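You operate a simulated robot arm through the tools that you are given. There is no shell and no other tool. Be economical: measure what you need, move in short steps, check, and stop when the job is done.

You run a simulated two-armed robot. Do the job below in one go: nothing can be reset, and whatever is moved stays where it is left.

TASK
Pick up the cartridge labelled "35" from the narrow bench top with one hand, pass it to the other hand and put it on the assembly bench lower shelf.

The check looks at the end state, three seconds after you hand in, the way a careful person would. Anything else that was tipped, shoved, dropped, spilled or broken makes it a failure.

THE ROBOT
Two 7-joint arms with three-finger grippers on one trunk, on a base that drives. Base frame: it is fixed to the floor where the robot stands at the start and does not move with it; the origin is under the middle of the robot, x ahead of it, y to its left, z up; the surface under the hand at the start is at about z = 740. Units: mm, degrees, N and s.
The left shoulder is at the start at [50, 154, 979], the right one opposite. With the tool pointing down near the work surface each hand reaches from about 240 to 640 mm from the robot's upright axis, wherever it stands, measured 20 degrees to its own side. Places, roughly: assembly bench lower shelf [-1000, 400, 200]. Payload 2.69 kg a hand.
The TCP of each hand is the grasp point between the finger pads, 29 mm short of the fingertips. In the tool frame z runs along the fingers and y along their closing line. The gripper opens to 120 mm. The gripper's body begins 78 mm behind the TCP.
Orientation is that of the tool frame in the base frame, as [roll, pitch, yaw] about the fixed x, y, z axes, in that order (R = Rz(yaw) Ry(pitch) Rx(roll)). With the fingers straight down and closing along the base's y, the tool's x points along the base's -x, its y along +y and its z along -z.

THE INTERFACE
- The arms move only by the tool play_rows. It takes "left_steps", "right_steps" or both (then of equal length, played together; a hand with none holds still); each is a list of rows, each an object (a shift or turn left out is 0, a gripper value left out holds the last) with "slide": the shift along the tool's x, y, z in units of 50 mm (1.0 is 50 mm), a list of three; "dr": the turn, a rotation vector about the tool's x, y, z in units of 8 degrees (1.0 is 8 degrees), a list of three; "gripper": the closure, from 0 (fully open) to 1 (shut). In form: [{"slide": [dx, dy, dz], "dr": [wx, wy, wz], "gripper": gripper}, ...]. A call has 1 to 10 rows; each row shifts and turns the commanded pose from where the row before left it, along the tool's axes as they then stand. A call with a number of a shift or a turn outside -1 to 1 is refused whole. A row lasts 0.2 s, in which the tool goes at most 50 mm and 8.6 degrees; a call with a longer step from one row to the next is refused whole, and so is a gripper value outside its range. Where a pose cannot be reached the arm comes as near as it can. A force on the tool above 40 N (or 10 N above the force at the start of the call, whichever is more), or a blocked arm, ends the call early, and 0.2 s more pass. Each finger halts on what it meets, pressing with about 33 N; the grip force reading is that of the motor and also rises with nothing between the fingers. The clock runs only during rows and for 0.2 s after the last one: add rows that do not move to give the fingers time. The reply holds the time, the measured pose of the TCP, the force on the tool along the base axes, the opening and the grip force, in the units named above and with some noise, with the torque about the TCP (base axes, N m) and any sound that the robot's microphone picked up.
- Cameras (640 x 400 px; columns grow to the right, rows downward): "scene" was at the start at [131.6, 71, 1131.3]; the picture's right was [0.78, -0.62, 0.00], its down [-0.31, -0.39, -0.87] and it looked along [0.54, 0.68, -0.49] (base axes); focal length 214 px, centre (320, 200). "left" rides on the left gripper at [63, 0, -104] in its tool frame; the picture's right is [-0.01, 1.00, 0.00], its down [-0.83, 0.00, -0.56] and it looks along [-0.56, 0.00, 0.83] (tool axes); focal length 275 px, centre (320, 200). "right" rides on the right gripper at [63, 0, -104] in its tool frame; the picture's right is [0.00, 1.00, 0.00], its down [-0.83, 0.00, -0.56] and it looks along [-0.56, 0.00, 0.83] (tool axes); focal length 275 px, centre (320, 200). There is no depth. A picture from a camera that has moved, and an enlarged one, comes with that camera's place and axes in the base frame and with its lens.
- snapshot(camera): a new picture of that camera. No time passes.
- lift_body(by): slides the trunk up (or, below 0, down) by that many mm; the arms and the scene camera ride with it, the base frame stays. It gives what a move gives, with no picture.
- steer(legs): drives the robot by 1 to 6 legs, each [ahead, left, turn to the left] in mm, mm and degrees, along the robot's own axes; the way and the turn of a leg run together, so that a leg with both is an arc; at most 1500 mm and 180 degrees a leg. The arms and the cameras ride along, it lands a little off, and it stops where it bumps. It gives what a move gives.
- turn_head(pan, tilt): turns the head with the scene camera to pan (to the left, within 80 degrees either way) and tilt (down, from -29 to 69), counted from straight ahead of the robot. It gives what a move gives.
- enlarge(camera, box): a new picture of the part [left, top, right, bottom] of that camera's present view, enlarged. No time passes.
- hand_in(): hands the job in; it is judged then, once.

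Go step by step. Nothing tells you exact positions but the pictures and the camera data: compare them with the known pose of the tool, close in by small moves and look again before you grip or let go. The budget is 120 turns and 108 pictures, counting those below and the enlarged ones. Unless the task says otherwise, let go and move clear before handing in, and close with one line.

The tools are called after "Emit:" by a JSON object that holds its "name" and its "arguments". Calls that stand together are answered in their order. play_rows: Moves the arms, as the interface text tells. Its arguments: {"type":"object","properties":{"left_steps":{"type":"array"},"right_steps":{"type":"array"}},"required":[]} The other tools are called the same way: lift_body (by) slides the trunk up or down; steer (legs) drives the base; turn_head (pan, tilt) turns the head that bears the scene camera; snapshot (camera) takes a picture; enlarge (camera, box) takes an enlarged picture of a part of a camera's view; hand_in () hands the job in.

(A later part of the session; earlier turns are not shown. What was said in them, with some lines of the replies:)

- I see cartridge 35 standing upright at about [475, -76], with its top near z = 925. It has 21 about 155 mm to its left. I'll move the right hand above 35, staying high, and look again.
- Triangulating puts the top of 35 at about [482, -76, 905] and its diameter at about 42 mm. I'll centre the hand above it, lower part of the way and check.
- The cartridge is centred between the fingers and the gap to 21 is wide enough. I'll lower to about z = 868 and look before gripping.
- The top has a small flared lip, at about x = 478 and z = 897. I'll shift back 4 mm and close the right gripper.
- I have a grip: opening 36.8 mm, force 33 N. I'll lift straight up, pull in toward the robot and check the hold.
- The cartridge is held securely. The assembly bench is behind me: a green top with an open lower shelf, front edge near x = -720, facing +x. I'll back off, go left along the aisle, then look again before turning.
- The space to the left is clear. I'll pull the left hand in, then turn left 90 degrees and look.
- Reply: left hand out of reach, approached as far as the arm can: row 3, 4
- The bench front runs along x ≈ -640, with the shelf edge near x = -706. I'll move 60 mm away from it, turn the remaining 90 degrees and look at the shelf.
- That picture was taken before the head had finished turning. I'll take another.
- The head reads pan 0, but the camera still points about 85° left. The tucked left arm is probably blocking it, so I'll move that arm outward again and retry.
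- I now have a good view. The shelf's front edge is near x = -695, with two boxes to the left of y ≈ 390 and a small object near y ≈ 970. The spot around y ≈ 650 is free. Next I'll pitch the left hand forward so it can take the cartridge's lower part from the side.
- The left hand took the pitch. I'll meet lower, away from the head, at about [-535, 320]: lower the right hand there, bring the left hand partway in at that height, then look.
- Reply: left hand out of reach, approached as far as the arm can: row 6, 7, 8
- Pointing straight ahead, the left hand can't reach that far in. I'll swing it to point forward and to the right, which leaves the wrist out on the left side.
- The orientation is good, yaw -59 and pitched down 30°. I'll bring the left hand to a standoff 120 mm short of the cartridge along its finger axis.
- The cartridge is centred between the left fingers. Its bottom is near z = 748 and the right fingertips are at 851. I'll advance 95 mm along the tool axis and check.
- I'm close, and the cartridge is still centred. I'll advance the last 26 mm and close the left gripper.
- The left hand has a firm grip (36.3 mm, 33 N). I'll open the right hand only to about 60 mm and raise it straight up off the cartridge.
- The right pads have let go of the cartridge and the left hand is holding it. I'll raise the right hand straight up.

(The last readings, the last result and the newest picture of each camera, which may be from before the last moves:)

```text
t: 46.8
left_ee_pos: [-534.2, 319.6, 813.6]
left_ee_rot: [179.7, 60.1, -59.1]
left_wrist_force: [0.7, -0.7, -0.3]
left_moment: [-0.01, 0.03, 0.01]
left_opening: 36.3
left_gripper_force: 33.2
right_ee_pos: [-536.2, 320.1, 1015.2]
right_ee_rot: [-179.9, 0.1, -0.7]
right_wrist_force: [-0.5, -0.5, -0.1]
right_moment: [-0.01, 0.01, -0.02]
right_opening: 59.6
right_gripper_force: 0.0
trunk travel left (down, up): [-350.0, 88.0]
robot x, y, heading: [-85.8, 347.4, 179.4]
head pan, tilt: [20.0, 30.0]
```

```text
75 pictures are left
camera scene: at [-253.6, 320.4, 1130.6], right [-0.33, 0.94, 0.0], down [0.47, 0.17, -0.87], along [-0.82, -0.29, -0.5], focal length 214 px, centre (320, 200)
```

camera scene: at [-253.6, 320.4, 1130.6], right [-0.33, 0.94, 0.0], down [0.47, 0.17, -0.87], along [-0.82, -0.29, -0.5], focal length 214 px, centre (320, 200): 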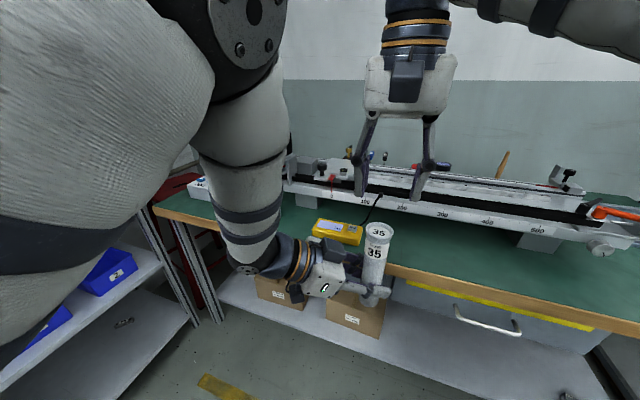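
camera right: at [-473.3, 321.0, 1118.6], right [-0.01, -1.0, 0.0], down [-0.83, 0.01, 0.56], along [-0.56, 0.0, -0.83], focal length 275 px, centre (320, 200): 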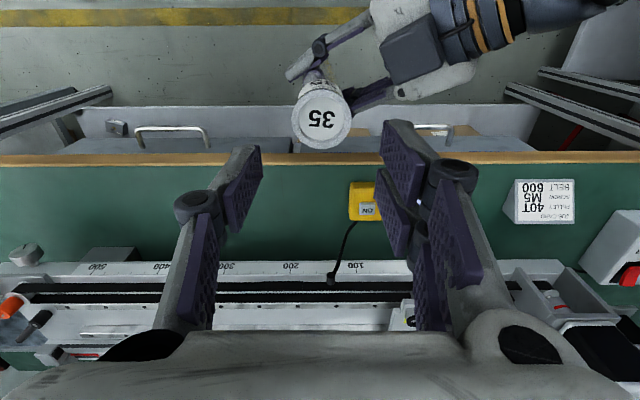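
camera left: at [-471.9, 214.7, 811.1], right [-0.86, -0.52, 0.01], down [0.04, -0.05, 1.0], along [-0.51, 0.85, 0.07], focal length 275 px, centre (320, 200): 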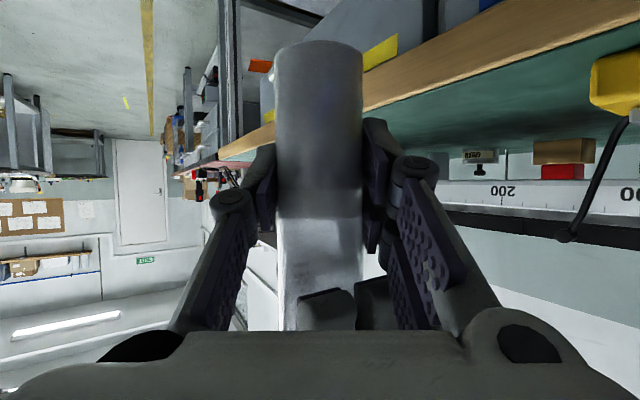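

The handover worked: the left hand holds the cartridge 60 mm above its bottom end. I'll pull the right arm back and up, then drive right so the left arm lines up with the free part of the shelf.

Emit:
{"name": "play_rows", "arguments": {"right_steps": [{"slide": [0.5, -0.5, -0.5]}, {"slide": [0.5, -0.5, -0.5]}, {"slide": [0.5, -0.5, -0.3]}, {"slide": [0.3, -0.5, 0]}, {"slide": [0, -0.5, 0]}, {}]}}

Emit:
{"name": "steer", "arguments": {"legs": [[0, -420, 0]]}}

Emit:
{"name": "turn_head", "arguments": {"pan": 10, "tilt": 50}}

Emit:
{"name": "snapshot", "arguments": {"camera": "scene"}}

```text
t: 48.2
left_ee_pos: [-534.0, 318.6, 812.8]
left_ee_rot: [179.8, 60.0, -59.1]
left_wrist_force: [-0.6, 0.1, -0.6]
left_moment: [0.0, -0.02, -0.01]
left_opening: 36.6
left_gripper_force: 33.1
right_ee_pos: [-444.1, 446.4, 1079.6]
right_ee_rot: [-179.9, 0.1, -0.7]
right_wrist_force: [-1.0, -0.5, 0.5]
right_moment: [-0.02, -0.03, -0.03]
right_opening: 59.9
right_gripper_force: 0.1
trunk travel left (down, up): [-350.0, 88.0]
robot x, y, heading: [-90.3, 347.9, 179.4]
head pan, tilt: [20.0, 30.0]
```

```text
t: 52.0
left_ee_pos: [-529.4, 737.1, 813.6]
left_ee_rot: [179.8, 60.1, -59.1]
left_wrist_force: [-0.7, 0.2, 0.5]
left_moment: [0.02, 0.0, -0.03]
left_opening: 36.6
left_gripper_force: 33.1
right_ee_pos: [-440.2, 864.5, 1079.8]
right_ee_rot: [-180.0, 0.1, -0.6]
right_wrist_force: [0.0, 0.2, -0.8]
right_moment: [-0.03, 0.01, 0.02]
right_opening: 60.3
right_gripper_force: 0.0
trunk travel left (down, up): [-350.0, 88.0]
robot x, y, heading: [-84.2, 769.2, 179.5]
head pan, tilt: [20.0, 30.0]
```

```text
t: 52.8
left_ee_pos: [-528.5, 737.0, 812.9]
left_ee_rot: [-180.0, 60.1, -58.7]
left_wrist_force: [0.8, -0.8, 0.1]
left_moment: [0.01, 0.04, -0.01]
left_opening: 36.1
left_gripper_force: 33.0
right_ee_pos: [-440.0, 863.7, 1079.3]
right_ee_rot: [179.9, 0.1, -0.7]
right_wrist_force: [0.2, -0.4, -0.1]
right_moment: [-0.05, 0.01, -0.01]
right_opening: 59.9
right_gripper_force: 0.1
trunk travel left (down, up): [-350.0, 88.0]
robot x, y, heading: [-88.9, 767.8, 179.2]
head pan, tilt: [10.0, 50.0]
```

```text
74 pictures are left
camera scene: at [-242.0, 753.4, 1105.8], right [-0.19, 0.98, 0.0], down [0.71, 0.14, -0.69], along [-0.68, -0.13, -0.73], focal length 214 px, centre (320, 200)
```

scene: 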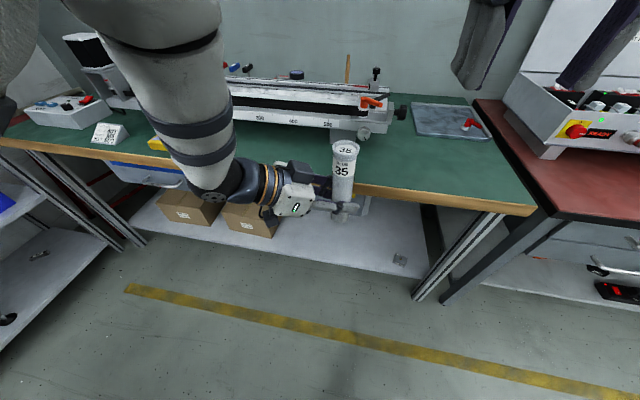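

The left arm lines up with the free part of the shelf, y ≈ 440–1000. I'll lower the trunk 200 mm and look for clearances.

Emit:
{"name": "lift_body", "arguments": {"by": -200}}

Emit:
{"name": "snapshot", "arguments": {"camera": "scene"}}

Emit:
{"name": "snapshot", "arguments": {"camera": "right"}}

```text
t: 55.0
left_ee_pos: [-526.5, 736.5, 554.0]
left_ee_rot: [-166.3, 54.7, -47.3]
left_wrist_force: [-0.4, -0.3, -0.3]
left_moment: [-0.03, 0.02, 0.01]
left_opening: 35.9
left_gripper_force: 32.8
right_ee_pos: [-450.5, 862.9, 867.9]
right_ee_rot: [179.9, -1.9, -0.6]
right_wrist_force: [-0.5, 0.0, -0.2]
right_moment: [0.03, 0.0, 0.03]
right_opening: 60.3
right_gripper_force: 0.1
trunk travel left (down, up): [-150.0, 288.0]
robot x, y, heading: [-83.1, 767.4, 179.7]
head pan, tilt: [10.0, 50.0]
```

```text
73 pictures are left
camera scene: at [-297.7, 756.8, 892.5], right [-0.16, 0.99, 0.0], down [0.76, 0.12, -0.64], along [-0.63, -0.1, -0.77], focal length 214 px, centre (320, 200)
```

scene: 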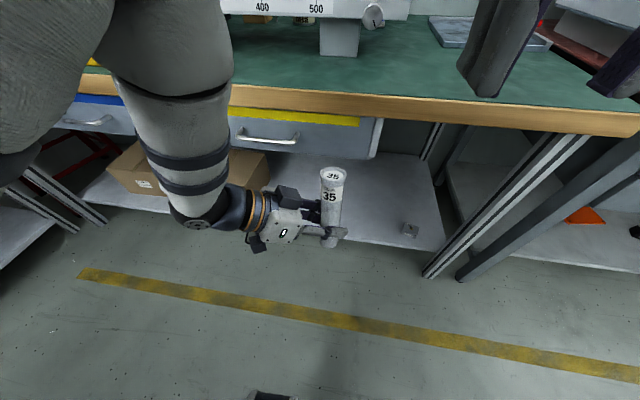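

```text
72 pictures are left
camera right: at [-390.8, 863.6, 973.5], right [-0.01, -1.0, 0.0], down [-0.85, 0.01, 0.53], along [-0.53, 0.0, -0.85], focal length 275 px, centre (320, 200)
```

right: 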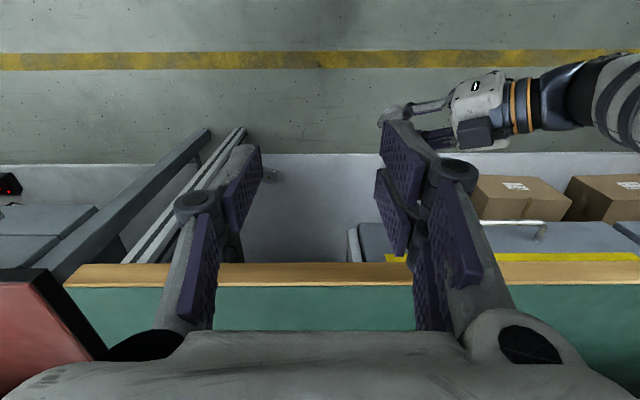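

The left hand dropped further than 200 mm and rotated by some degrees. I'll play still rows to see whether that settles.

Emit:
{"name": "play_rows", "arguments": {"left_steps": [{}, {}, {}]}}

Emit:
{"name": "snapshot", "arguments": {"camera": "left"}}

Emit:
{"name": "snapshot", "arguments": {"camera": "scene"}}

```text
t: 55.8
left_ee_pos: [-526.8, 737.0, 552.3]
left_ee_rot: [-166.2, 54.5, -47.2]
left_wrist_force: [0.0, 0.6, 0.3]
left_moment: [0.0, 0.01, 0.02]
left_opening: 36.1
left_gripper_force: 32.9
right_ee_pos: [-450.9, 862.1, 867.4]
right_ee_rot: [179.9, -1.9, -0.6]
right_wrist_force: [0.6, -0.6, 0.2]
right_moment: [-0.01, -0.02, -0.03]
right_opening: 60.0
right_gripper_force: 0.0
trunk travel left (down, up): [-150.0, 288.0]
robot x, y, heading: [-82.2, 768.6, 179.3]
head pan, tilt: [10.0, 50.0]
```

```text
71 pictures are left
camera left: at [-464.2, 632.5, 561.3], right [-0.85, -0.51, -0.13], down [-0.12, -0.06, 0.99], along [-0.52, 0.86, -0.02], focal length 275 px, centre (320, 200)
```

left: 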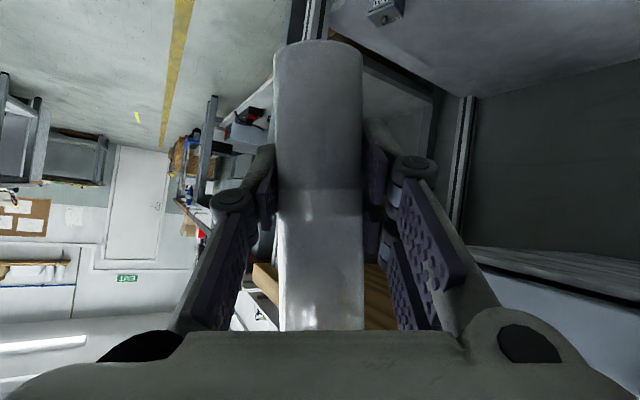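

```text
70 pictures are left
camera scene: at [-297.9, 756.8, 892.5], right [-0.16, 0.99, 0.0], down [0.76, 0.12, -0.64], along [-0.63, -0.1, -0.77], focal length 214 px, centre (320, 200)
```

scene: 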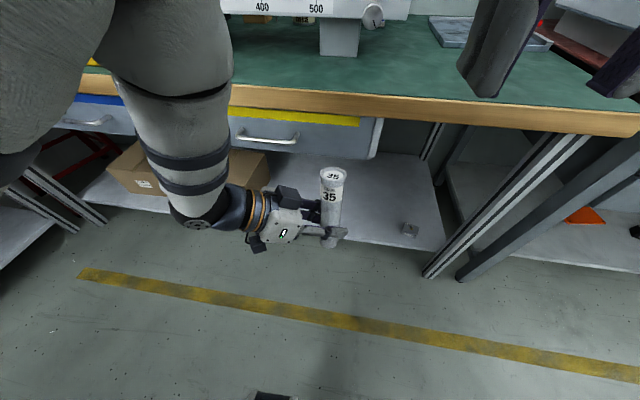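

It has settled. The trunk leans as it lowers, so the cartridge is tilted about 9° forward, which I can correct. I'll lower another 100 mm, then level the cartridge.

Emit:
{"name": "lift_body", "arguments": {"by": -100}}

Emit:
{"name": "snapshot", "arguments": {"camera": "scene"}}

```text
t: 57.1
left_ee_pos: [-530.0, 736.8, 406.7]
left_ee_rot: [-159.2, 50.2, -41.6]
left_wrist_force: [-0.3, -0.4, 0.4]
left_moment: [0.0, 0.01, 0.0]
left_opening: 36.2
left_gripper_force: 32.6
right_ee_pos: [-488.1, 862.9, 728.0]
right_ee_rot: [179.8, -7.9, -0.6]
right_wrist_force: [0.1, 0.7, -0.1]
right_moment: [0.04, 0.01, -0.01]
right_opening: 60.0
right_gripper_force: 0.1
trunk travel left (down, up): [-50.0, 388.0]
robot x, y, heading: [-87.2, 769.4, 179.3]
head pan, tilt: [10.0, 50.0]
```

```text
69 pictures are left
camera scene: at [-336.2, 757.2, 777.7], right [-0.16, 0.99, 0.0], down [0.76, 0.12, -0.64], along [-0.63, -0.1, -0.77], focal length 214 px, centre (320, 200)
```

scene: 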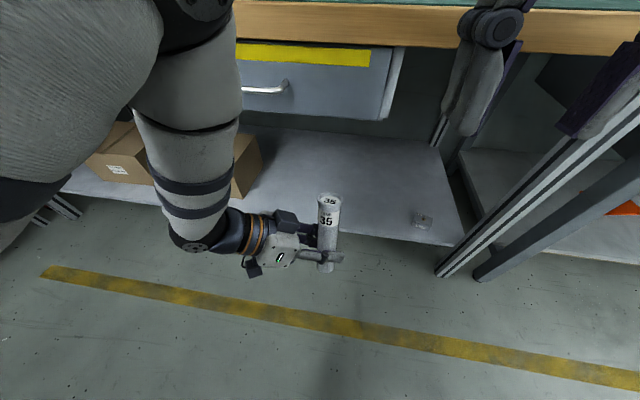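

The tilt is now about 15° forward and there is still clear space around the hand. I'll level the cartridge first.

Emit:
{"name": "play_rows", "arguments": {"left_steps": [{"dr": [-0.406, -0.495, 0.71]}, {"dr": [-0.406, -0.495, 0.71]}, {}]}}

Emit:
{"name": "snapshot", "arguments": {"camera": "scene"}}

```text
t: 57.9
left_ee_pos: [-554.0, 730.0, 418.3]
left_ee_rot: [-179.0, 60.0, -58.2]
left_wrist_force: [0.8, 0.5, -0.3]
left_moment: [0.02, 0.0, 0.01]
left_opening: 35.9
left_gripper_force: 32.9
left hand out of reach, approached as far as the arm can: row 2
right_ee_pos: [-487.7, 862.5, 727.9]
right_ee_rot: [179.7, -7.9, -0.6]
right_wrist_force: [1.1, -0.6, -0.1]
right_moment: [0.0, 0.04, 0.01]
right_opening: 60.1
right_gripper_force: 0.0
trunk travel left (down, up): [-50.0, 388.0]
robot x, y, heading: [-85.0, 767.1, 179.3]
head pan, tilt: [10.0, 50.0]
```

```text
68 pictures are left
camera scene: at [-336.4, 757.2, 777.6], right [-0.16, 0.99, 0.0], down [0.76, 0.13, -0.64], along [-0.63, -0.1, -0.77], focal length 214 px, centre (320, 200)
```

scene: 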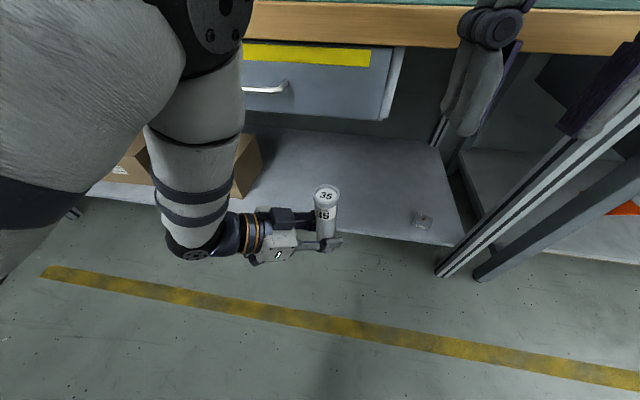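

The cartridge is upright again, but the left elbow is rather close to the bench edge. I'll back the base off 60 mm so the arm goes in straighter.

Emit:
{"name": "steer", "arguments": {"legs": [[-60, 0, 0]]}}

Emit:
{"name": "play_rows", "arguments": {"left_steps": [{"slide": [0.27, 0.5, 0.1], "dr": [-0.866, 0, -0.5]}, {"slide": [0.23, 0.5, 0.16], "dr": [-0.866, 0, -0.5]}, {"slide": [0.2, 0.5, 0.22], "dr": [-0.866, 0, -0.5]}, {}]}}

Emit:
{"name": "snapshot", "arguments": {"camera": "scene"}}

```text
t: 58.9
left_ee_pos: [-495.7, 730.4, 418.1]
left_ee_rot: [-178.8, 60.0, -58.0]
left_wrist_force: [0.8, 0.0, 0.2]
left_moment: [0.02, -0.03, -0.01]
left_opening: 36.3
left_gripper_force: 33.5
right_ee_pos: [-428.7, 862.8, 726.5]
right_ee_rot: [179.8, -8.0, -0.6]
right_wrist_force: [-0.1, 0.4, -0.6]
right_moment: [-0.02, -0.02, -0.02]
right_opening: 60.1
right_gripper_force: 0.0
trunk travel left (down, up): [-50.0, 388.0]
robot x, y, heading: [-30.8, 768.4, 179.2]
head pan, tilt: [10.0, 50.0]
```

```text
t: 59.9
left_ee_pos: [-555.3, 684.6, 373.2]
left_ee_rot: [-178.9, 59.6, -34.0]
left_wrist_force: [0.2, 0.0, 0.9]
left_moment: [0.06, 0.02, 0.0]
left_opening: 36.2
left_gripper_force: 33.0
right_ee_pos: [-429.8, 864.1, 727.5]
right_ee_rot: [179.9, -7.8, -0.6]
right_wrist_force: [0.0, -0.2, -1.0]
right_moment: [-0.01, 0.0, 0.02]
right_opening: 60.2
right_gripper_force: 0.1
trunk travel left (down, up): [-50.0, 388.0]
robot x, y, heading: [-26.6, 764.6, 179.5]
head pan, tilt: [10.0, 50.0]
```

```text
67 pictures are left
camera scene: at [-277.1, 756.6, 777.6], right [-0.16, 0.99, 0.0], down [0.76, 0.13, -0.64], along [-0.63, -0.1, -0.77], focal length 214 px, centre (320, 200)
```

scene: 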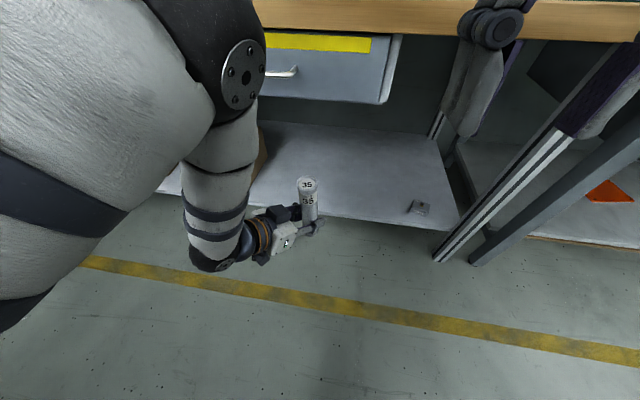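

Good: the hand is at [-555, 685, 373], yaw -34, with the cartridge upright. I'll continue forward and down until just before the shelf edge, still above shelf level, and check.

Emit:
{"name": "play_rows", "arguments": {"left_steps": [{"slide": [0.08, 0.46, 0.66], "dr": [-0.866, 0, -0.5]}, {"slide": [0.05, 0.38, 0.71], "dr": [-0.866, 0, -0.5]}, {"slide": [0.03, 0.29, 0.7]}, {}]}}

Emit:
{"name": "snapshot", "arguments": {"camera": "scene"}}

Emit:
{"name": "snapshot", "arguments": {"camera": "left"}}

```text
t: 60.9
left_ee_pos: [-674.3, 636.0, 318.9]
left_ee_rot: [-178.7, 59.6, -18.1]
left_wrist_force: [-0.3, 0.2, 0.0]
left_moment: [0.01, -0.01, 0.04]
left_opening: 36.1
left_gripper_force: 33.3
left hand out of reach, approached as far as the arm can: row 1, 2
right_ee_pos: [-429.1, 863.7, 727.2]
right_ee_rot: [179.7, -7.8, -0.6]
right_wrist_force: [0.0, 0.3, -0.2]
right_moment: [0.0, -0.02, 0.0]
right_opening: 59.9
right_gripper_force: 0.1
trunk travel left (down, up): [-50.0, 388.0]
robot x, y, heading: [-25.4, 763.0, 179.4]
head pan, tilt: [10.0, 50.0]
```

```text
66 pictures are left
camera scene: at [-277.1, 756.6, 777.6], right [-0.16, 0.99, 0.0], down [0.76, 0.13, -0.64], along [-0.63, -0.1, -0.77], focal length 214 px, centre (320, 200)
```

scene: 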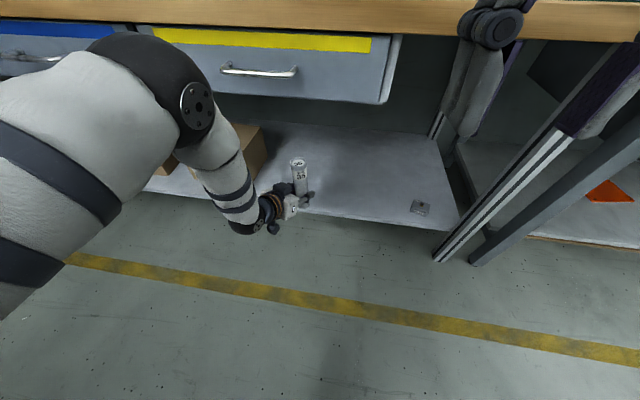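

```text
65 pictures are left
camera left: at [-559.7, 596.0, 319.3], right [-0.33, -0.94, -0.01], down [0.05, -0.03, 1.0], along [-0.94, 0.33, 0.06], focal length 275 px, centre (320, 200)
```

left: 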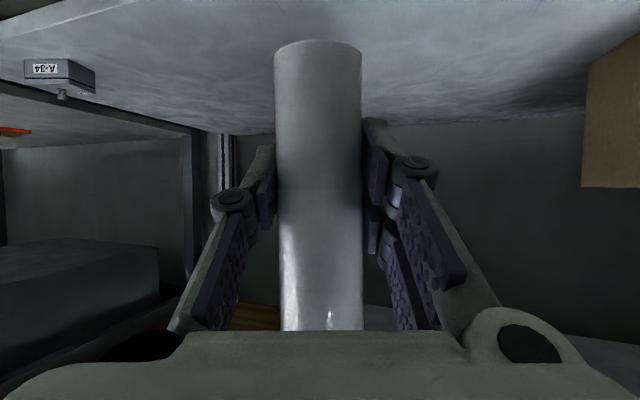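

The cartridge is at the shelf edge, upright, and clear of the boxes and the small A-34 object. I'll move in another 40 mm and watch the elbow against the bench edge.

Emit:
{"name": "play_rows", "arguments": {"left_steps": [{"slide": [-0.27, 0.12, 0.38]}, {"slide": [-0.15, 0.12, 0.38]}, {}]}}

Emit:
{"name": "snapshot", "arguments": {"camera": "scene"}}

```text
t: 61.7
left_ee_pos: [-719.6, 639.9, 320.0]
left_ee_rot: [-179.1, 59.6, -18.3]
left_wrist_force: [-0.3, 0.2, -0.1]
left_moment: [0.0, 0.0, 0.0]
left_opening: 36.5
left_gripper_force: 33.3
right_ee_pos: [-428.4, 863.4, 727.7]
right_ee_rot: [179.8, -7.9, -0.7]
right_wrist_force: [-0.1, -0.5, -0.1]
right_moment: [0.04, 0.01, 0.01]
right_opening: 60.0
right_gripper_force: 0.1
trunk travel left (down, up): [-50.0, 388.0]
robot x, y, heading: [-26.9, 768.0, 179.3]
head pan, tilt: [10.0, 50.0]
```

```text
64 pictures are left
camera scene: at [-277.1, 756.6, 777.6], right [-0.16, 0.99, 0.0], down [0.76, 0.13, -0.64], along [-0.63, -0.1, -0.77], focal length 214 px, centre (320, 200)
```

scene: 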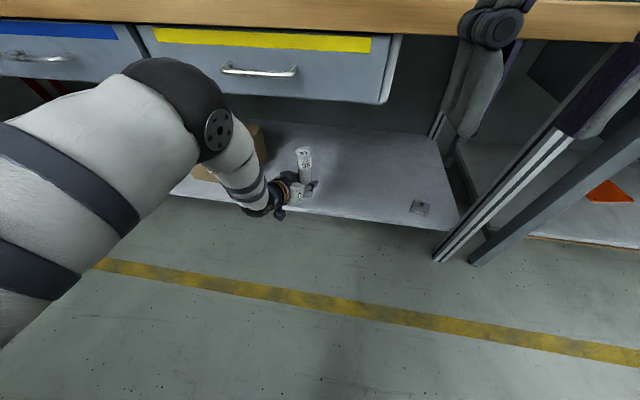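

The elbow is dropping away from the bench edge as the arm straightens. I'll go forward about 38 mm more, then start down to leave about 15 mm under the cartridge.

Emit:
{"name": "play_rows", "arguments": {"left_steps": [{"slide": [-0.18, 0.1, 0.33]}, {"slide": [-0.18, 0.1, 0.33]}, {}, {"slide": [0.35, 0, 0.2]}, {"slide": [0.35, 0, 0.2]}, {}]}}

Emit:
{"name": "snapshot", "arguments": {"camera": "scene"}}

Emit:
{"name": "snapshot", "arguments": {"camera": "left"}}

```text
t: 63.1
left_ee_pos: [-756.8, 642.2, 277.7]
left_ee_rot: [-179.0, 59.7, -18.3]
left_wrist_force: [0.5, 0.2, -0.3]
left_moment: [0.0, 0.0, 0.01]
left_opening: 36.1
left_gripper_force: 32.9
right_ee_pos: [-429.8, 863.1, 728.7]
right_ee_rot: [179.8, -7.9, -0.6]
right_wrist_force: [-0.6, 0.1, -0.3]
right_moment: [0.01, -0.02, -0.01]
right_opening: 60.1
right_gripper_force: 0.0
trunk travel left (down, up): [-50.0, 388.0]
robot x, y, heading: [-29.0, 766.5, 179.3]
head pan, tilt: [10.0, 50.0]
```

```text
63 pictures are left
camera scene: at [-277.1, 756.6, 777.6], right [-0.16, 0.99, 0.0], down [0.76, 0.13, -0.64], along [-0.63, -0.1, -0.77], focal length 214 px, centre (320, 200)
```

scene: 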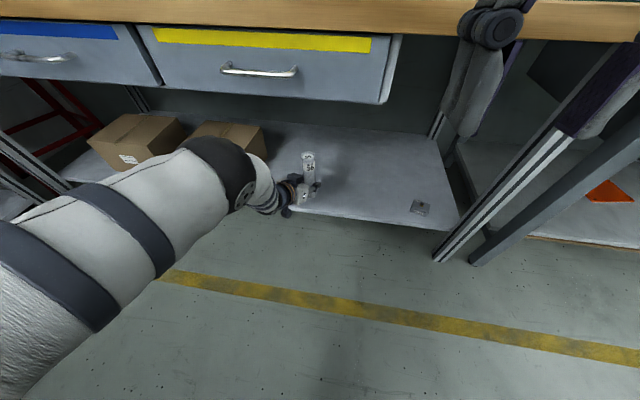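

```text
62 pictures are left
camera left: at [-641.5, 602.6, 276.3], right [-0.33, -0.94, 0.0], down [0.05, -0.02, 1.0], along [-0.94, 0.33, 0.06], focal length 275 px, centre (320, 200)
```

left: 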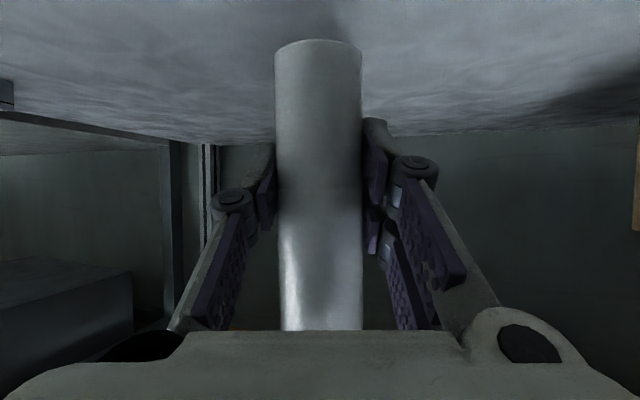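

The cartridge is above the shelf, about 65 mm in from the edge, with roughly 15–18 mm to go. I'll lower it gently while watching the force.

Emit:
{"name": "play_rows", "arguments": {"left_steps": [{"slide": [0.07, 0, 0.04]}, {"slide": [0.07, 0, 0.04]}, {"slide": [0.07, 0, 0.04]}, {}]}}

Emit:
{"name": "enlarge", "arguments": {"camera": "scene", "box": [240, 130, 400, 230]}}

```text
t: 64.1
left_ee_pos: [-757.0, 641.2, 265.9]
left_ee_rot: [-179.1, 59.6, -18.3]
left_wrist_force: [-0.1, -0.7, 0.0]
left_moment: [0.01, 0.01, -0.03]
left_opening: 35.8
left_gripper_force: 32.7
right_ee_pos: [-429.0, 863.0, 727.9]
right_ee_rot: [179.8, -7.9, -0.6]
right_wrist_force: [-0.6, 0.2, -0.3]
right_moment: [0.01, 0.02, 0.01]
right_opening: 60.2
right_gripper_force: 0.0
trunk travel left (down, up): [-50.0, 388.0]
robot x, y, heading: [-22.2, 764.5, 179.4]
head pan, tilt: [10.0, 50.0]
```

```text
4.00 times, centred on (320, 180) of scene
camera zoom: at [-277.1, 756.6, 777.6], right [-0.16, 0.99, 0.0], down [0.76, 0.13, -0.64], along [-0.63, -0.1, -0.77], focal length 858 px, centre (320, 280)
```

zoom: 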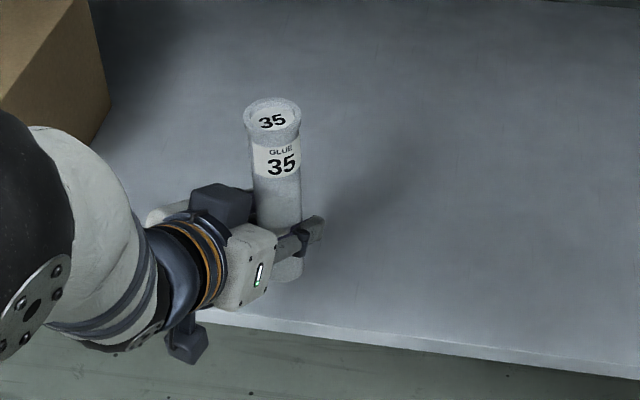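

Emit:
{"name": "play_rows", "arguments": {"left_steps": [{"slide": [0.045, 0, 0.026]}, {"slide": [0.045, 0, 0.026]}, {}]}}

Emit:
{"name": "snapshot", "arguments": {"camera": "left"}}

```text
t: 64.9
left_ee_pos: [-757.9, 641.8, 260.2]
left_ee_rot: [-179.0, 59.7, -18.2]
left_wrist_force: [0.0, 0.0, -0.5]
left_moment: [-0.01, 0.05, 0.0]
left_opening: 36.0
left_gripper_force: 33.1
right_ee_pos: [-428.0, 862.4, 727.3]
right_ee_rot: [179.8, -7.9, -0.6]
right_wrist_force: [0.1, 0.0, -0.4]
right_moment: [0.02, -0.02, -0.02]
right_opening: 60.1
right_gripper_force: 0.0
trunk travel left (down, up): [-50.0, 388.0]
robot x, y, heading: [-27.5, 767.5, 179.5]
head pan, tilt: [10.0, 50.0]
```

```text
60 pictures are left
camera left: at [-641.7, 602.7, 259.4], right [-0.33, -0.94, 0.0], down [0.05, -0.02, 1.0], along [-0.94, 0.33, 0.06], focal length 275 px, centre (320, 200)
```

left: 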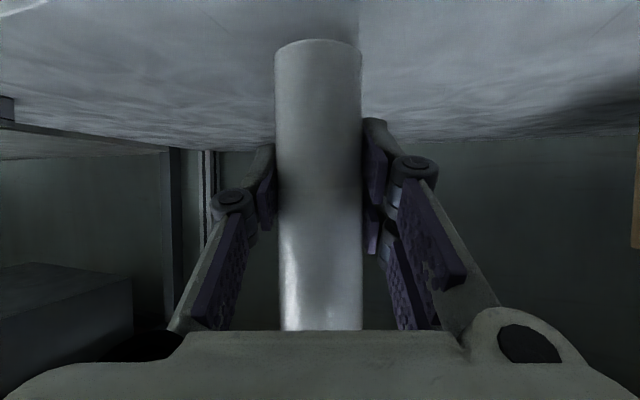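

There's no contact yet. I'll keep lowering in small steps.

Emit:
{"name": "play_rows", "arguments": {"left_steps": [{"slide": [0.035, 0, 0.02]}, {"slide": [0.035, 0, 0.02]}, {}]}}

Emit:
{"name": "play_rows", "arguments": {"left_steps": [{"slide": [0.035, 0, 0.02]}, {}]}}

```text
t: 65.7
left_ee_pos: [-756.2, 640.9, 255.9]
left_ee_rot: [-179.2, 59.6, -18.3]
left_wrist_force: [0.0, -1.2, 0.5]
left_moment: [-0.01, -0.03, 0.03]
left_opening: 36.0
left_gripper_force: 33.1
right_ee_pos: [-428.2, 863.1, 728.0]
right_ee_rot: [179.8, -7.9, -0.5]
right_wrist_force: [-0.7, 0.4, -1.0]
right_moment: [0.03, 0.01, 0.01]
right_opening: 60.3
right_gripper_force: 0.0
trunk travel left (down, up): [-50.0, 388.0]
robot x, y, heading: [-26.2, 765.4, 179.4]
head pan, tilt: [10.0, 50.0]
```

```text
t: 66.3
left_ee_pos: [-756.9, 643.1, 254.4]
left_ee_rot: [-179.2, 59.6, -18.3]
left_wrist_force: [-0.6, -0.1, -0.6]
left_moment: [0.02, 0.02, -0.01]
left_opening: 35.9
left_gripper_force: 33.1
right_ee_pos: [-429.1, 863.9, 727.3]
right_ee_rot: [179.8, -7.9, -0.6]
right_wrist_force: [-0.6, -0.2, -0.1]
right_moment: [-0.02, -0.01, 0.01]
right_opening: 59.9
right_gripper_force: 0.1
trunk travel left (down, up): [-50.0, 388.0]
robot x, y, heading: [-25.5, 766.8, 179.1]
head pan, tilt: [10.0, 50.0]
```

Emit:
{"name": "play_rows", "arguments": {"left_steps": [{"slide": [0.035, 0, 0.02]}, {}, {"slide": [0.035, 0, 0.02]}, {}]}}

Emit:
{"name": "enlarge", "arguments": {"camera": "scene", "box": [270, 150, 350, 200]}}

Emit:
{"name": "enlarge", "arguments": {"camera": "left", "box": [220, 0, 420, 125]}}

```text
t: 67.3
left_ee_pos: [-755.8, 642.2, 248.4]
left_ee_rot: [-179.1, 59.7, -18.2]
left_wrist_force: [0.7, 0.0, 0.1]
left_moment: [0.0, 0.01, 0.01]
left_opening: 35.9
left_gripper_force: 33.2
right_ee_pos: [-428.0, 863.3, 728.9]
right_ee_rot: [179.8, -7.9, -0.6]
right_wrist_force: [0.3, 0.0, 0.1]
right_moment: [-0.02, 0.0, 0.0]
right_opening: 59.9
right_gripper_force: 0.2
trunk travel left (down, up): [-50.0, 388.0]
robot x, y, heading: [-22.1, 766.1, 179.5]
head pan, tilt: [10.0, 50.0]
```

```text
8.00 times, centred on (310, 175) of scene
camera zoom: at [-277.1, 756.6, 777.6], right [-0.16, 0.99, 0.0], down [0.76, 0.13, -0.64], along [-0.63, -0.1, -0.77], focal length 1716 px, centre (400, 400)
```

zoom: 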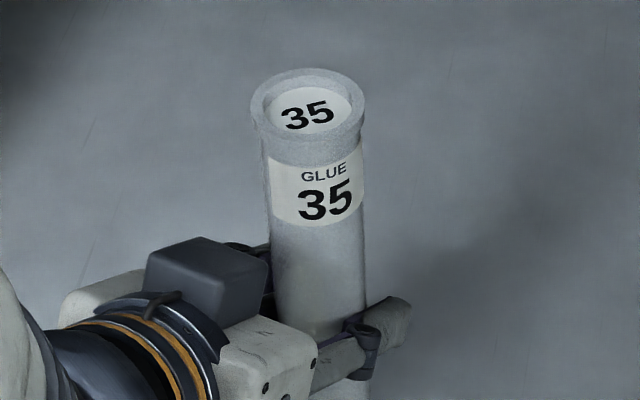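

```text
3.20 times, centred on (320, 62) of left
camera zoom: at [-641.4, 602.9, 249.1], right [-0.33, -0.94, 0.0], down [0.05, -0.02, 1.0], along [-0.94, 0.33, 0.06], focal length 881 px, centre (320, 640)
```

zoom: 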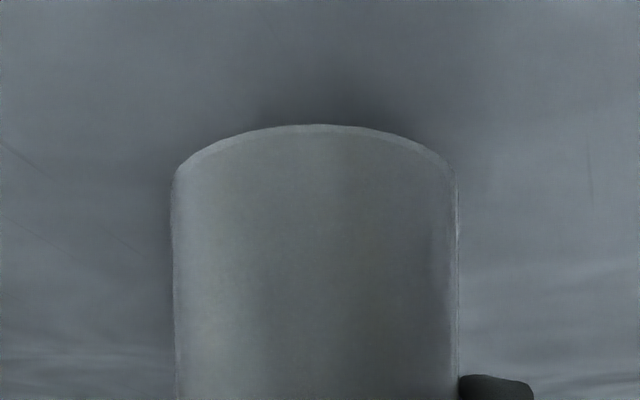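

A contact shadow is forming but there's still no force. I'll continue in 1.5–2 mm steps.

Emit:
{"name": "play_rows", "arguments": {"left_steps": [{"slide": [0.03, 0, 0.017]}, {}]}}

Emit:
{"name": "play_rows", "arguments": {"left_steps": [{"slide": [0.03, 0, 0.017]}, {}]}}

Emit:
{"name": "play_rows", "arguments": {"left_steps": [{"slide": [0.03, 0, 0.017]}, {}]}}

Emit:
{"name": "enlarge", "arguments": {"camera": "left", "box": [220, 0, 420, 125]}}

```text
t: 67.9
left_ee_pos: [-757.3, 642.8, 248.0]
left_ee_rot: [-179.1, 59.7, -18.3]
left_wrist_force: [0.6, -0.5, -0.7]
left_moment: [0.02, 0.01, -0.03]
left_opening: 35.9
left_gripper_force: 33.3
right_ee_pos: [-429.1, 863.9, 727.5]
right_ee_rot: [179.8, -8.0, -0.5]
right_wrist_force: [1.0, 0.3, -0.5]
right_moment: [-0.02, 0.03, -0.03]
right_opening: 60.2
right_gripper_force: 0.0
trunk travel left (down, up): [-50.0, 388.0]
robot x, y, heading: [-25.7, 770.3, 179.2]
head pan, tilt: [10.0, 50.0]
```

```text
t: 68.5
left_ee_pos: [-756.4, 640.6, 246.7]
left_ee_rot: [-179.2, 59.7, -18.3]
left_wrist_force: [0.2, 1.2, 0.6]
left_moment: [0.0, 0.0, 0.0]
left_opening: 35.9
left_gripper_force: 33.0
right_ee_pos: [-428.4, 862.4, 727.0]
right_ee_rot: [179.7, -7.9, -0.7]
right_wrist_force: [0.2, -0.3, -0.9]
right_moment: [0.01, 0.0, -0.04]
right_opening: 59.8
right_gripper_force: 0.0
trunk travel left (down, up): [-50.0, 388.0]
robot x, y, heading: [-20.9, 767.8, 179.5]
head pan, tilt: [10.0, 50.0]
```

```text
t: 69.1
left_ee_pos: [-756.9, 641.9, 243.8]
left_ee_rot: [-179.1, 59.7, -18.3]
left_wrist_force: [-0.2, 0.3, 0.9]
left_moment: [-0.02, 0.0, -0.03]
left_opening: 35.8
left_gripper_force: 33.2
right_ee_pos: [-428.0, 863.2, 727.8]
right_ee_rot: [179.7, -7.9, -0.6]
right_wrist_force: [-0.4, -0.5, 0.3]
right_moment: [-0.01, -0.04, 0.0]
right_opening: 60.0
right_gripper_force: 0.1
trunk travel left (down, up): [-50.0, 388.0]
robot x, y, heading: [-27.6, 768.0, 179.6]
head pan, tilt: [10.0, 50.0]
```

```text
3.20 times, centred on (320, 62) of left
camera zoom: at [-641.3, 603.0, 243.7], right [-0.33, -0.94, 0.0], down [0.05, -0.02, 1.0], along [-0.94, 0.33, 0.06], focal length 881 px, centre (320, 640)
```

zoom: 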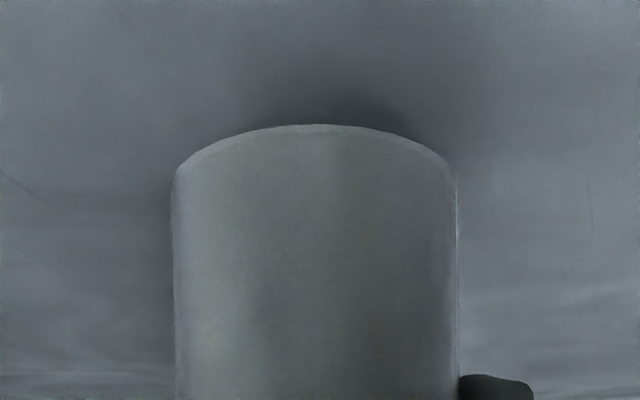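

Parallax of the shelf scratches suggests about 15 mm still to go. I'll continue down with force watching.

Emit:
{"name": "play_rows", "arguments": {"left_steps": [{"slide": [0.035, 0, 0.02]}, {"slide": [0.035, 0, 0.02]}, {"slide": [0.035, 0, 0.02]}, {}]}}

Emit:
{"name": "enlarge", "arguments": {"camera": "left", "box": [220, 0, 420, 125]}}

```text
t: 70.1
left_ee_pos: [-756.9, 641.7, 238.7]
left_ee_rot: [-179.2, 59.6, -18.3]
left_wrist_force: [0.5, -1.1, 0.4]
left_moment: [0.0, 0.01, 0.01]
left_opening: 36.1
left_gripper_force: 32.6
right_ee_pos: [-429.2, 863.2, 727.6]
right_ee_rot: [179.8, -7.9, -0.7]
right_wrist_force: [-1.1, 0.2, -1.1]
right_moment: [0.01, 0.0, 0.0]
right_opening: 60.0
right_gripper_force: 0.1
trunk travel left (down, up): [-50.0, 388.0]
robot x, y, heading: [-26.2, 767.3, 179.6]
head pan, tilt: [10.0, 50.0]
```

```text
3.20 times, centred on (320, 62) of left
camera zoom: at [-641.3, 602.6, 237.8], right [-0.33, -0.94, 0.0], down [0.05, -0.02, 1.0], along [-0.94, 0.33, 0.06], focal length 881 px, centre (320, 640)
```

zoom: 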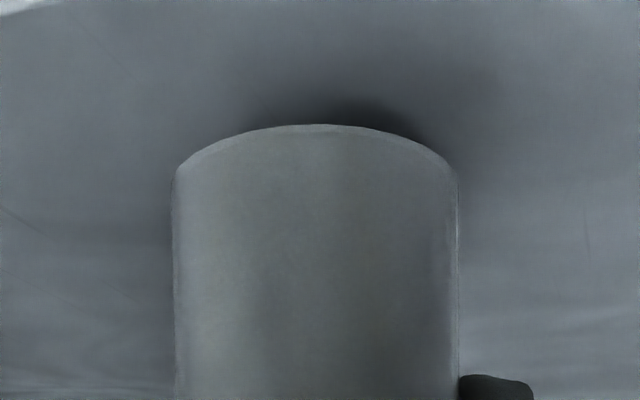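

Emit:
{"name": "play_rows", "arguments": {"left_steps": [{"slide": [0.035, 0, 0.02]}, {"slide": [0.035, 0, 0.02]}, {}]}}

Emit:
{"name": "play_rows", "arguments": {"left_steps": [{"slide": [0.035, 0, 0.02]}, {}]}}

Emit:
{"name": "enlarge", "arguments": {"camera": "left", "box": [220, 0, 420, 125]}}

```text
t: 70.9
left_ee_pos: [-756.6, 641.9, 234.7]
left_ee_rot: [-179.2, 59.6, -18.2]
left_wrist_force: [0.7, 0.5, -0.2]
left_moment: [0.01, 0.02, 0.04]
left_opening: 36.0
left_gripper_force: 33.1
right_ee_pos: [-428.6, 862.9, 727.7]
right_ee_rot: [179.8, -7.9, -0.6]
right_wrist_force: [0.2, 0.1, 0.3]
right_moment: [0.0, -0.05, 0.0]
right_opening: 60.0
right_gripper_force: 0.1
trunk travel left (down, up): [-50.0, 388.0]
robot x, y, heading: [-26.7, 767.8, 179.4]
head pan, tilt: [10.0, 50.0]
```

```text
t: 71.5
left_ee_pos: [-756.5, 640.8, 232.5]
left_ee_rot: [-179.2, 59.5, -18.3]
left_wrist_force: [0.1, 0.2, 0.8]
left_moment: [-0.02, -0.02, -0.02]
left_opening: 36.1
left_gripper_force: 32.8
right_ee_pos: [-429.1, 862.7, 727.8]
right_ee_rot: [179.7, -8.0, -0.6]
right_wrist_force: [0.5, 0.4, 0.3]
right_moment: [0.0, -0.02, -0.04]
right_opening: 60.1
right_gripper_force: 0.2
trunk travel left (down, up): [-50.0, 388.0]
robot x, y, heading: [-27.6, 767.9, 179.4]
head pan, tilt: [10.0, 50.0]
```

```text
3.20 times, centred on (320, 62) of left
camera zoom: at [-641.3, 602.4, 231.9], right [-0.33, -0.94, 0.0], down [0.05, -0.02, 1.0], along [-0.94, 0.33, 0.06], focal length 881 px, centre (320, 640)
```

zoom: 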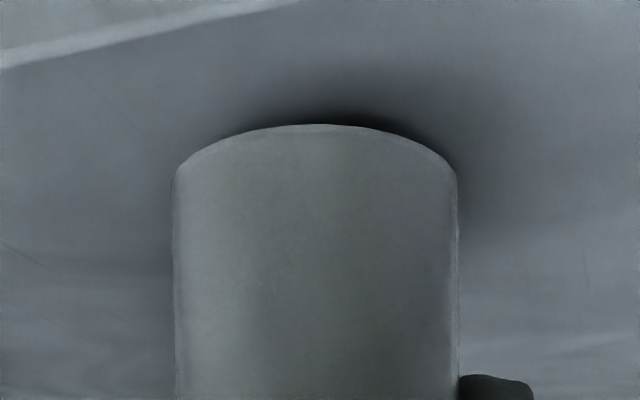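

Emit:
{"name": "play_rows", "arguments": {"left_steps": [{"slide": [0.03, 0, 0.017]}, {}]}}

Emit:
{"name": "play_rows", "arguments": {"left_steps": [{"slide": [0.03, 0, 0.017]}, {}]}}

Emit:
{"name": "play_rows", "arguments": {"left_steps": [{"slide": [0.02, 0, 0.012]}, {}]}}

Emit:
{"name": "enlarge", "arguments": {"camera": "left", "box": [220, 0, 420, 125]}}

```text
t: 72.1
left_ee_pos: [-755.3, 641.9, 230.8]
left_ee_rot: [-179.3, 59.6, -18.3]
left_wrist_force: [0.0, -0.8, 0.0]
left_moment: [-0.06, 0.0, 0.01]
left_opening: 35.8
left_gripper_force: 33.2
right_ee_pos: [-429.3, 863.4, 727.9]
right_ee_rot: [179.8, -7.9, -0.6]
right_wrist_force: [-0.6, -0.2, -0.4]
right_moment: [0.01, -0.01, 0.02]
right_opening: 59.9
right_gripper_force: 0.1
trunk travel left (down, up): [-50.0, 388.0]
robot x, y, heading: [-26.0, 770.6, 179.6]
head pan, tilt: [10.0, 50.0]
```

```text
t: 72.7
left_ee_pos: [-756.6, 643.4, 231.1]
left_ee_rot: [-179.1, 59.9, -18.4]
left_wrist_force: [1.4, -0.8, 9.3]
left_moment: [-0.22, 0.03, 0.03]
left_opening: 35.9
left_gripper_force: 33.2
right_ee_pos: [-428.0, 863.0, 728.8]
right_ee_rot: [179.8, -7.9, -0.6]
right_wrist_force: [0.2, -0.6, 0.5]
right_moment: [-0.01, -0.01, 0.0]
right_opening: 60.2
right_gripper_force: 0.2
trunk travel left (down, up): [-50.0, 388.0]
robot x, y, heading: [-23.3, 764.2, 179.3]
head pan, tilt: [10.0, 50.0]
```

```text
t: 73.3
left_ee_pos: [-757.2, 642.1, 232.1]
left_ee_rot: [-179.3, 59.9, -18.4]
left_wrist_force: [3.0, -0.6, 19.2]
left_moment: [-0.33, -0.07, 0.02]
left_opening: 35.7
left_gripper_force: 32.8
right_ee_pos: [-428.2, 862.7, 728.5]
right_ee_rot: [179.7, -7.8, -0.7]
right_wrist_force: [-0.2, 0.3, 0.0]
right_moment: [-0.03, -0.02, -0.02]
right_opening: 59.8
right_gripper_force: 0.0
trunk travel left (down, up): [-50.0, 388.0]
robot x, y, heading: [-22.9, 768.7, 179.2]
head pan, tilt: [10.0, 50.0]
```

```text
3.20 times, centred on (320, 62) of left
camera zoom: at [-641.9, 603.1, 229.2], right [-0.33, -0.94, 0.0], down [0.06, -0.02, 1.0], along [-0.94, 0.33, 0.06], focal length 881 px, centre (320, 640)
```

zoom: 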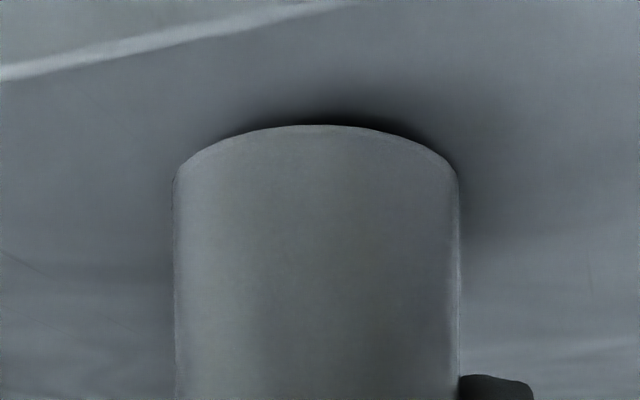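

The cartridge's base has touched the shelf: 19 N upward, with the contact point within the cartridge's footprint. I'll ease off 1 mm and open slowly.

Emit:
{"name": "play_rows", "arguments": {"left_steps": [{"slide": [-0.02, 0, -0.012]}, {}, {"gripper": 0.9}, {"gripper": 0.65}, {"gripper": 0.6}, {"gripper": 0.6}]}}

Emit:
{"name": "enlarge", "arguments": {"camera": "scene", "box": [240, 130, 400, 230]}}

Emit:
{"name": "snapshot", "arguments": {"camera": "left"}}

```text
t: 74.7
left_ee_pos: [-754.9, 642.5, 228.8]
left_ee_rot: [-179.1, 59.5, -18.3]
left_wrist_force: [0.1, 0.2, 0.8]
left_moment: [-0.01, -0.01, -0.01]
left_opening: 48.0
left_gripper_force: 0.0
right_ee_pos: [-428.2, 863.3, 728.7]
right_ee_rot: [179.8, -7.9, -0.6]
right_wrist_force: [0.5, 0.1, -0.2]
right_moment: [0.01, 0.01, 0.02]
right_opening: 60.2
right_gripper_force: 0.0
trunk travel left (down, up): [-50.0, 388.0]
robot x, y, heading: [-22.5, 767.3, 179.2]
head pan, tilt: [10.0, 50.0]
```

```text
4.00 times, centred on (320, 180) of scene
camera zoom: at [-277.0, 756.6, 777.6], right [-0.16, 0.99, 0.0], down [0.76, 0.13, -0.64], along [-0.63, -0.1, -0.77], focal length 858 px, centre (320, 280)
```

zoom: 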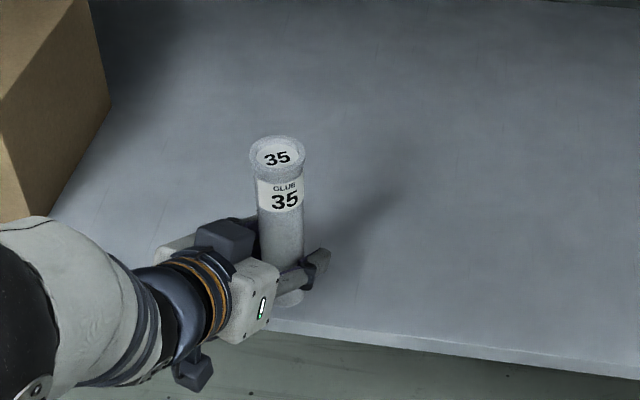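

```text
52 pictures are left
camera left: at [-640.9, 602.7, 227.8], right [-0.33, -0.94, 0.0], down [0.05, -0.02, 1.0], along [-0.94, 0.33, 0.06], focal length 275 px, centre (320, 200)
```

left: 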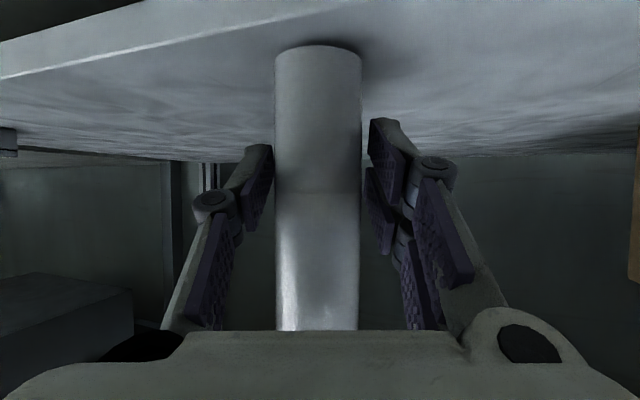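

The cartridge stands free and upright on the shelf. I'll open wider and draw the left hand straight back out along its axis.

Emit:
{"name": "play_rows", "arguments": {"left_steps": [{"gripper": 0.35}, {"gripper": 0.25}, {"slide": [0, 0, -0.3]}, {"slide": [0, 0, -0.5]}, {"slide": [0, 0, -0.6]}, {"slide": [0, 0, -0.6]}, {"slide": [0, 0, -0.6]}, {}]}}

Emit:
{"name": "snapshot", "arguments": {"camera": "scene"}}

Emit:
{"name": "snapshot", "arguments": {"camera": "left"}}

```text
t: 76.5
left_ee_pos: [-650.5, 606.1, 295.4]
left_ee_rot: [-179.2, 59.5, -18.3]
left_wrist_force: [0.5, 0.1, 1.1]
left_moment: [0.02, -0.03, -0.01]
left_opening: 89.8
left_gripper_force: 0.1
right_ee_pos: [-429.3, 861.6, 727.9]
right_ee_rot: [179.8, -7.9, -0.5]
right_wrist_force: [-0.7, 0.5, 0.3]
right_moment: [0.0, 0.0, 0.0]
right_opening: 60.2
right_gripper_force: 0.1
trunk travel left (down, up): [-50.0, 388.0]
robot x, y, heading: [-23.8, 767.6, 179.4]
head pan, tilt: [10.0, 50.0]
```

```text
51 pictures are left
camera scene: at [-277.0, 756.6, 777.6], right [-0.16, 0.99, 0.0], down [0.76, 0.13, -0.64], along [-0.63, -0.1, -0.77], focal length 214 px, centre (320, 200)
```

scene: 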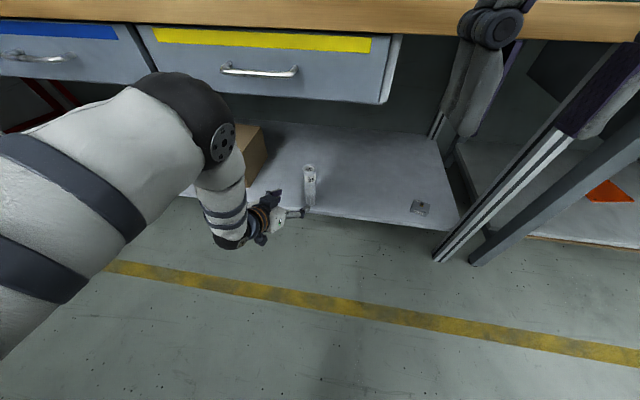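

```text
50 pictures are left
camera left: at [-535.4, 566.6, 294.9], right [-0.33, -0.94, 0.0], down [0.05, -0.02, 1.0], along [-0.94, 0.33, 0.06], focal length 275 px, centre (320, 200)
```

left: 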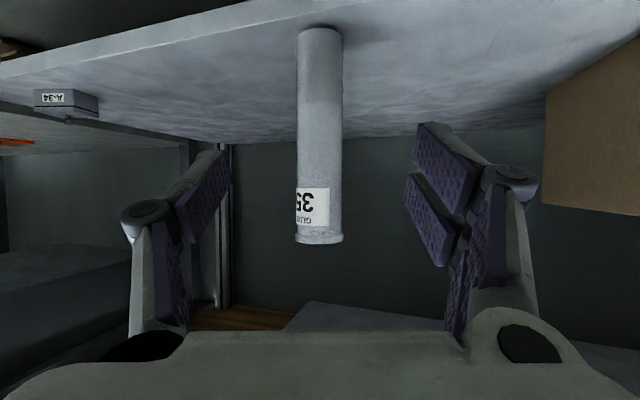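

Cartridge 35 stands upright on the lower shelf, clear of the boxes and the A-34 part. Both hands are empty and clear of it, so I'm handing in.

Emit:
{"name": "hand_in", "arguments": {}}

```text
The job is handed in.
```

Cartridge 35 was picked up with the right hand, passed to the left, and now stands upright on the assembly bench lower shelf; I saw nothing else disturbed.
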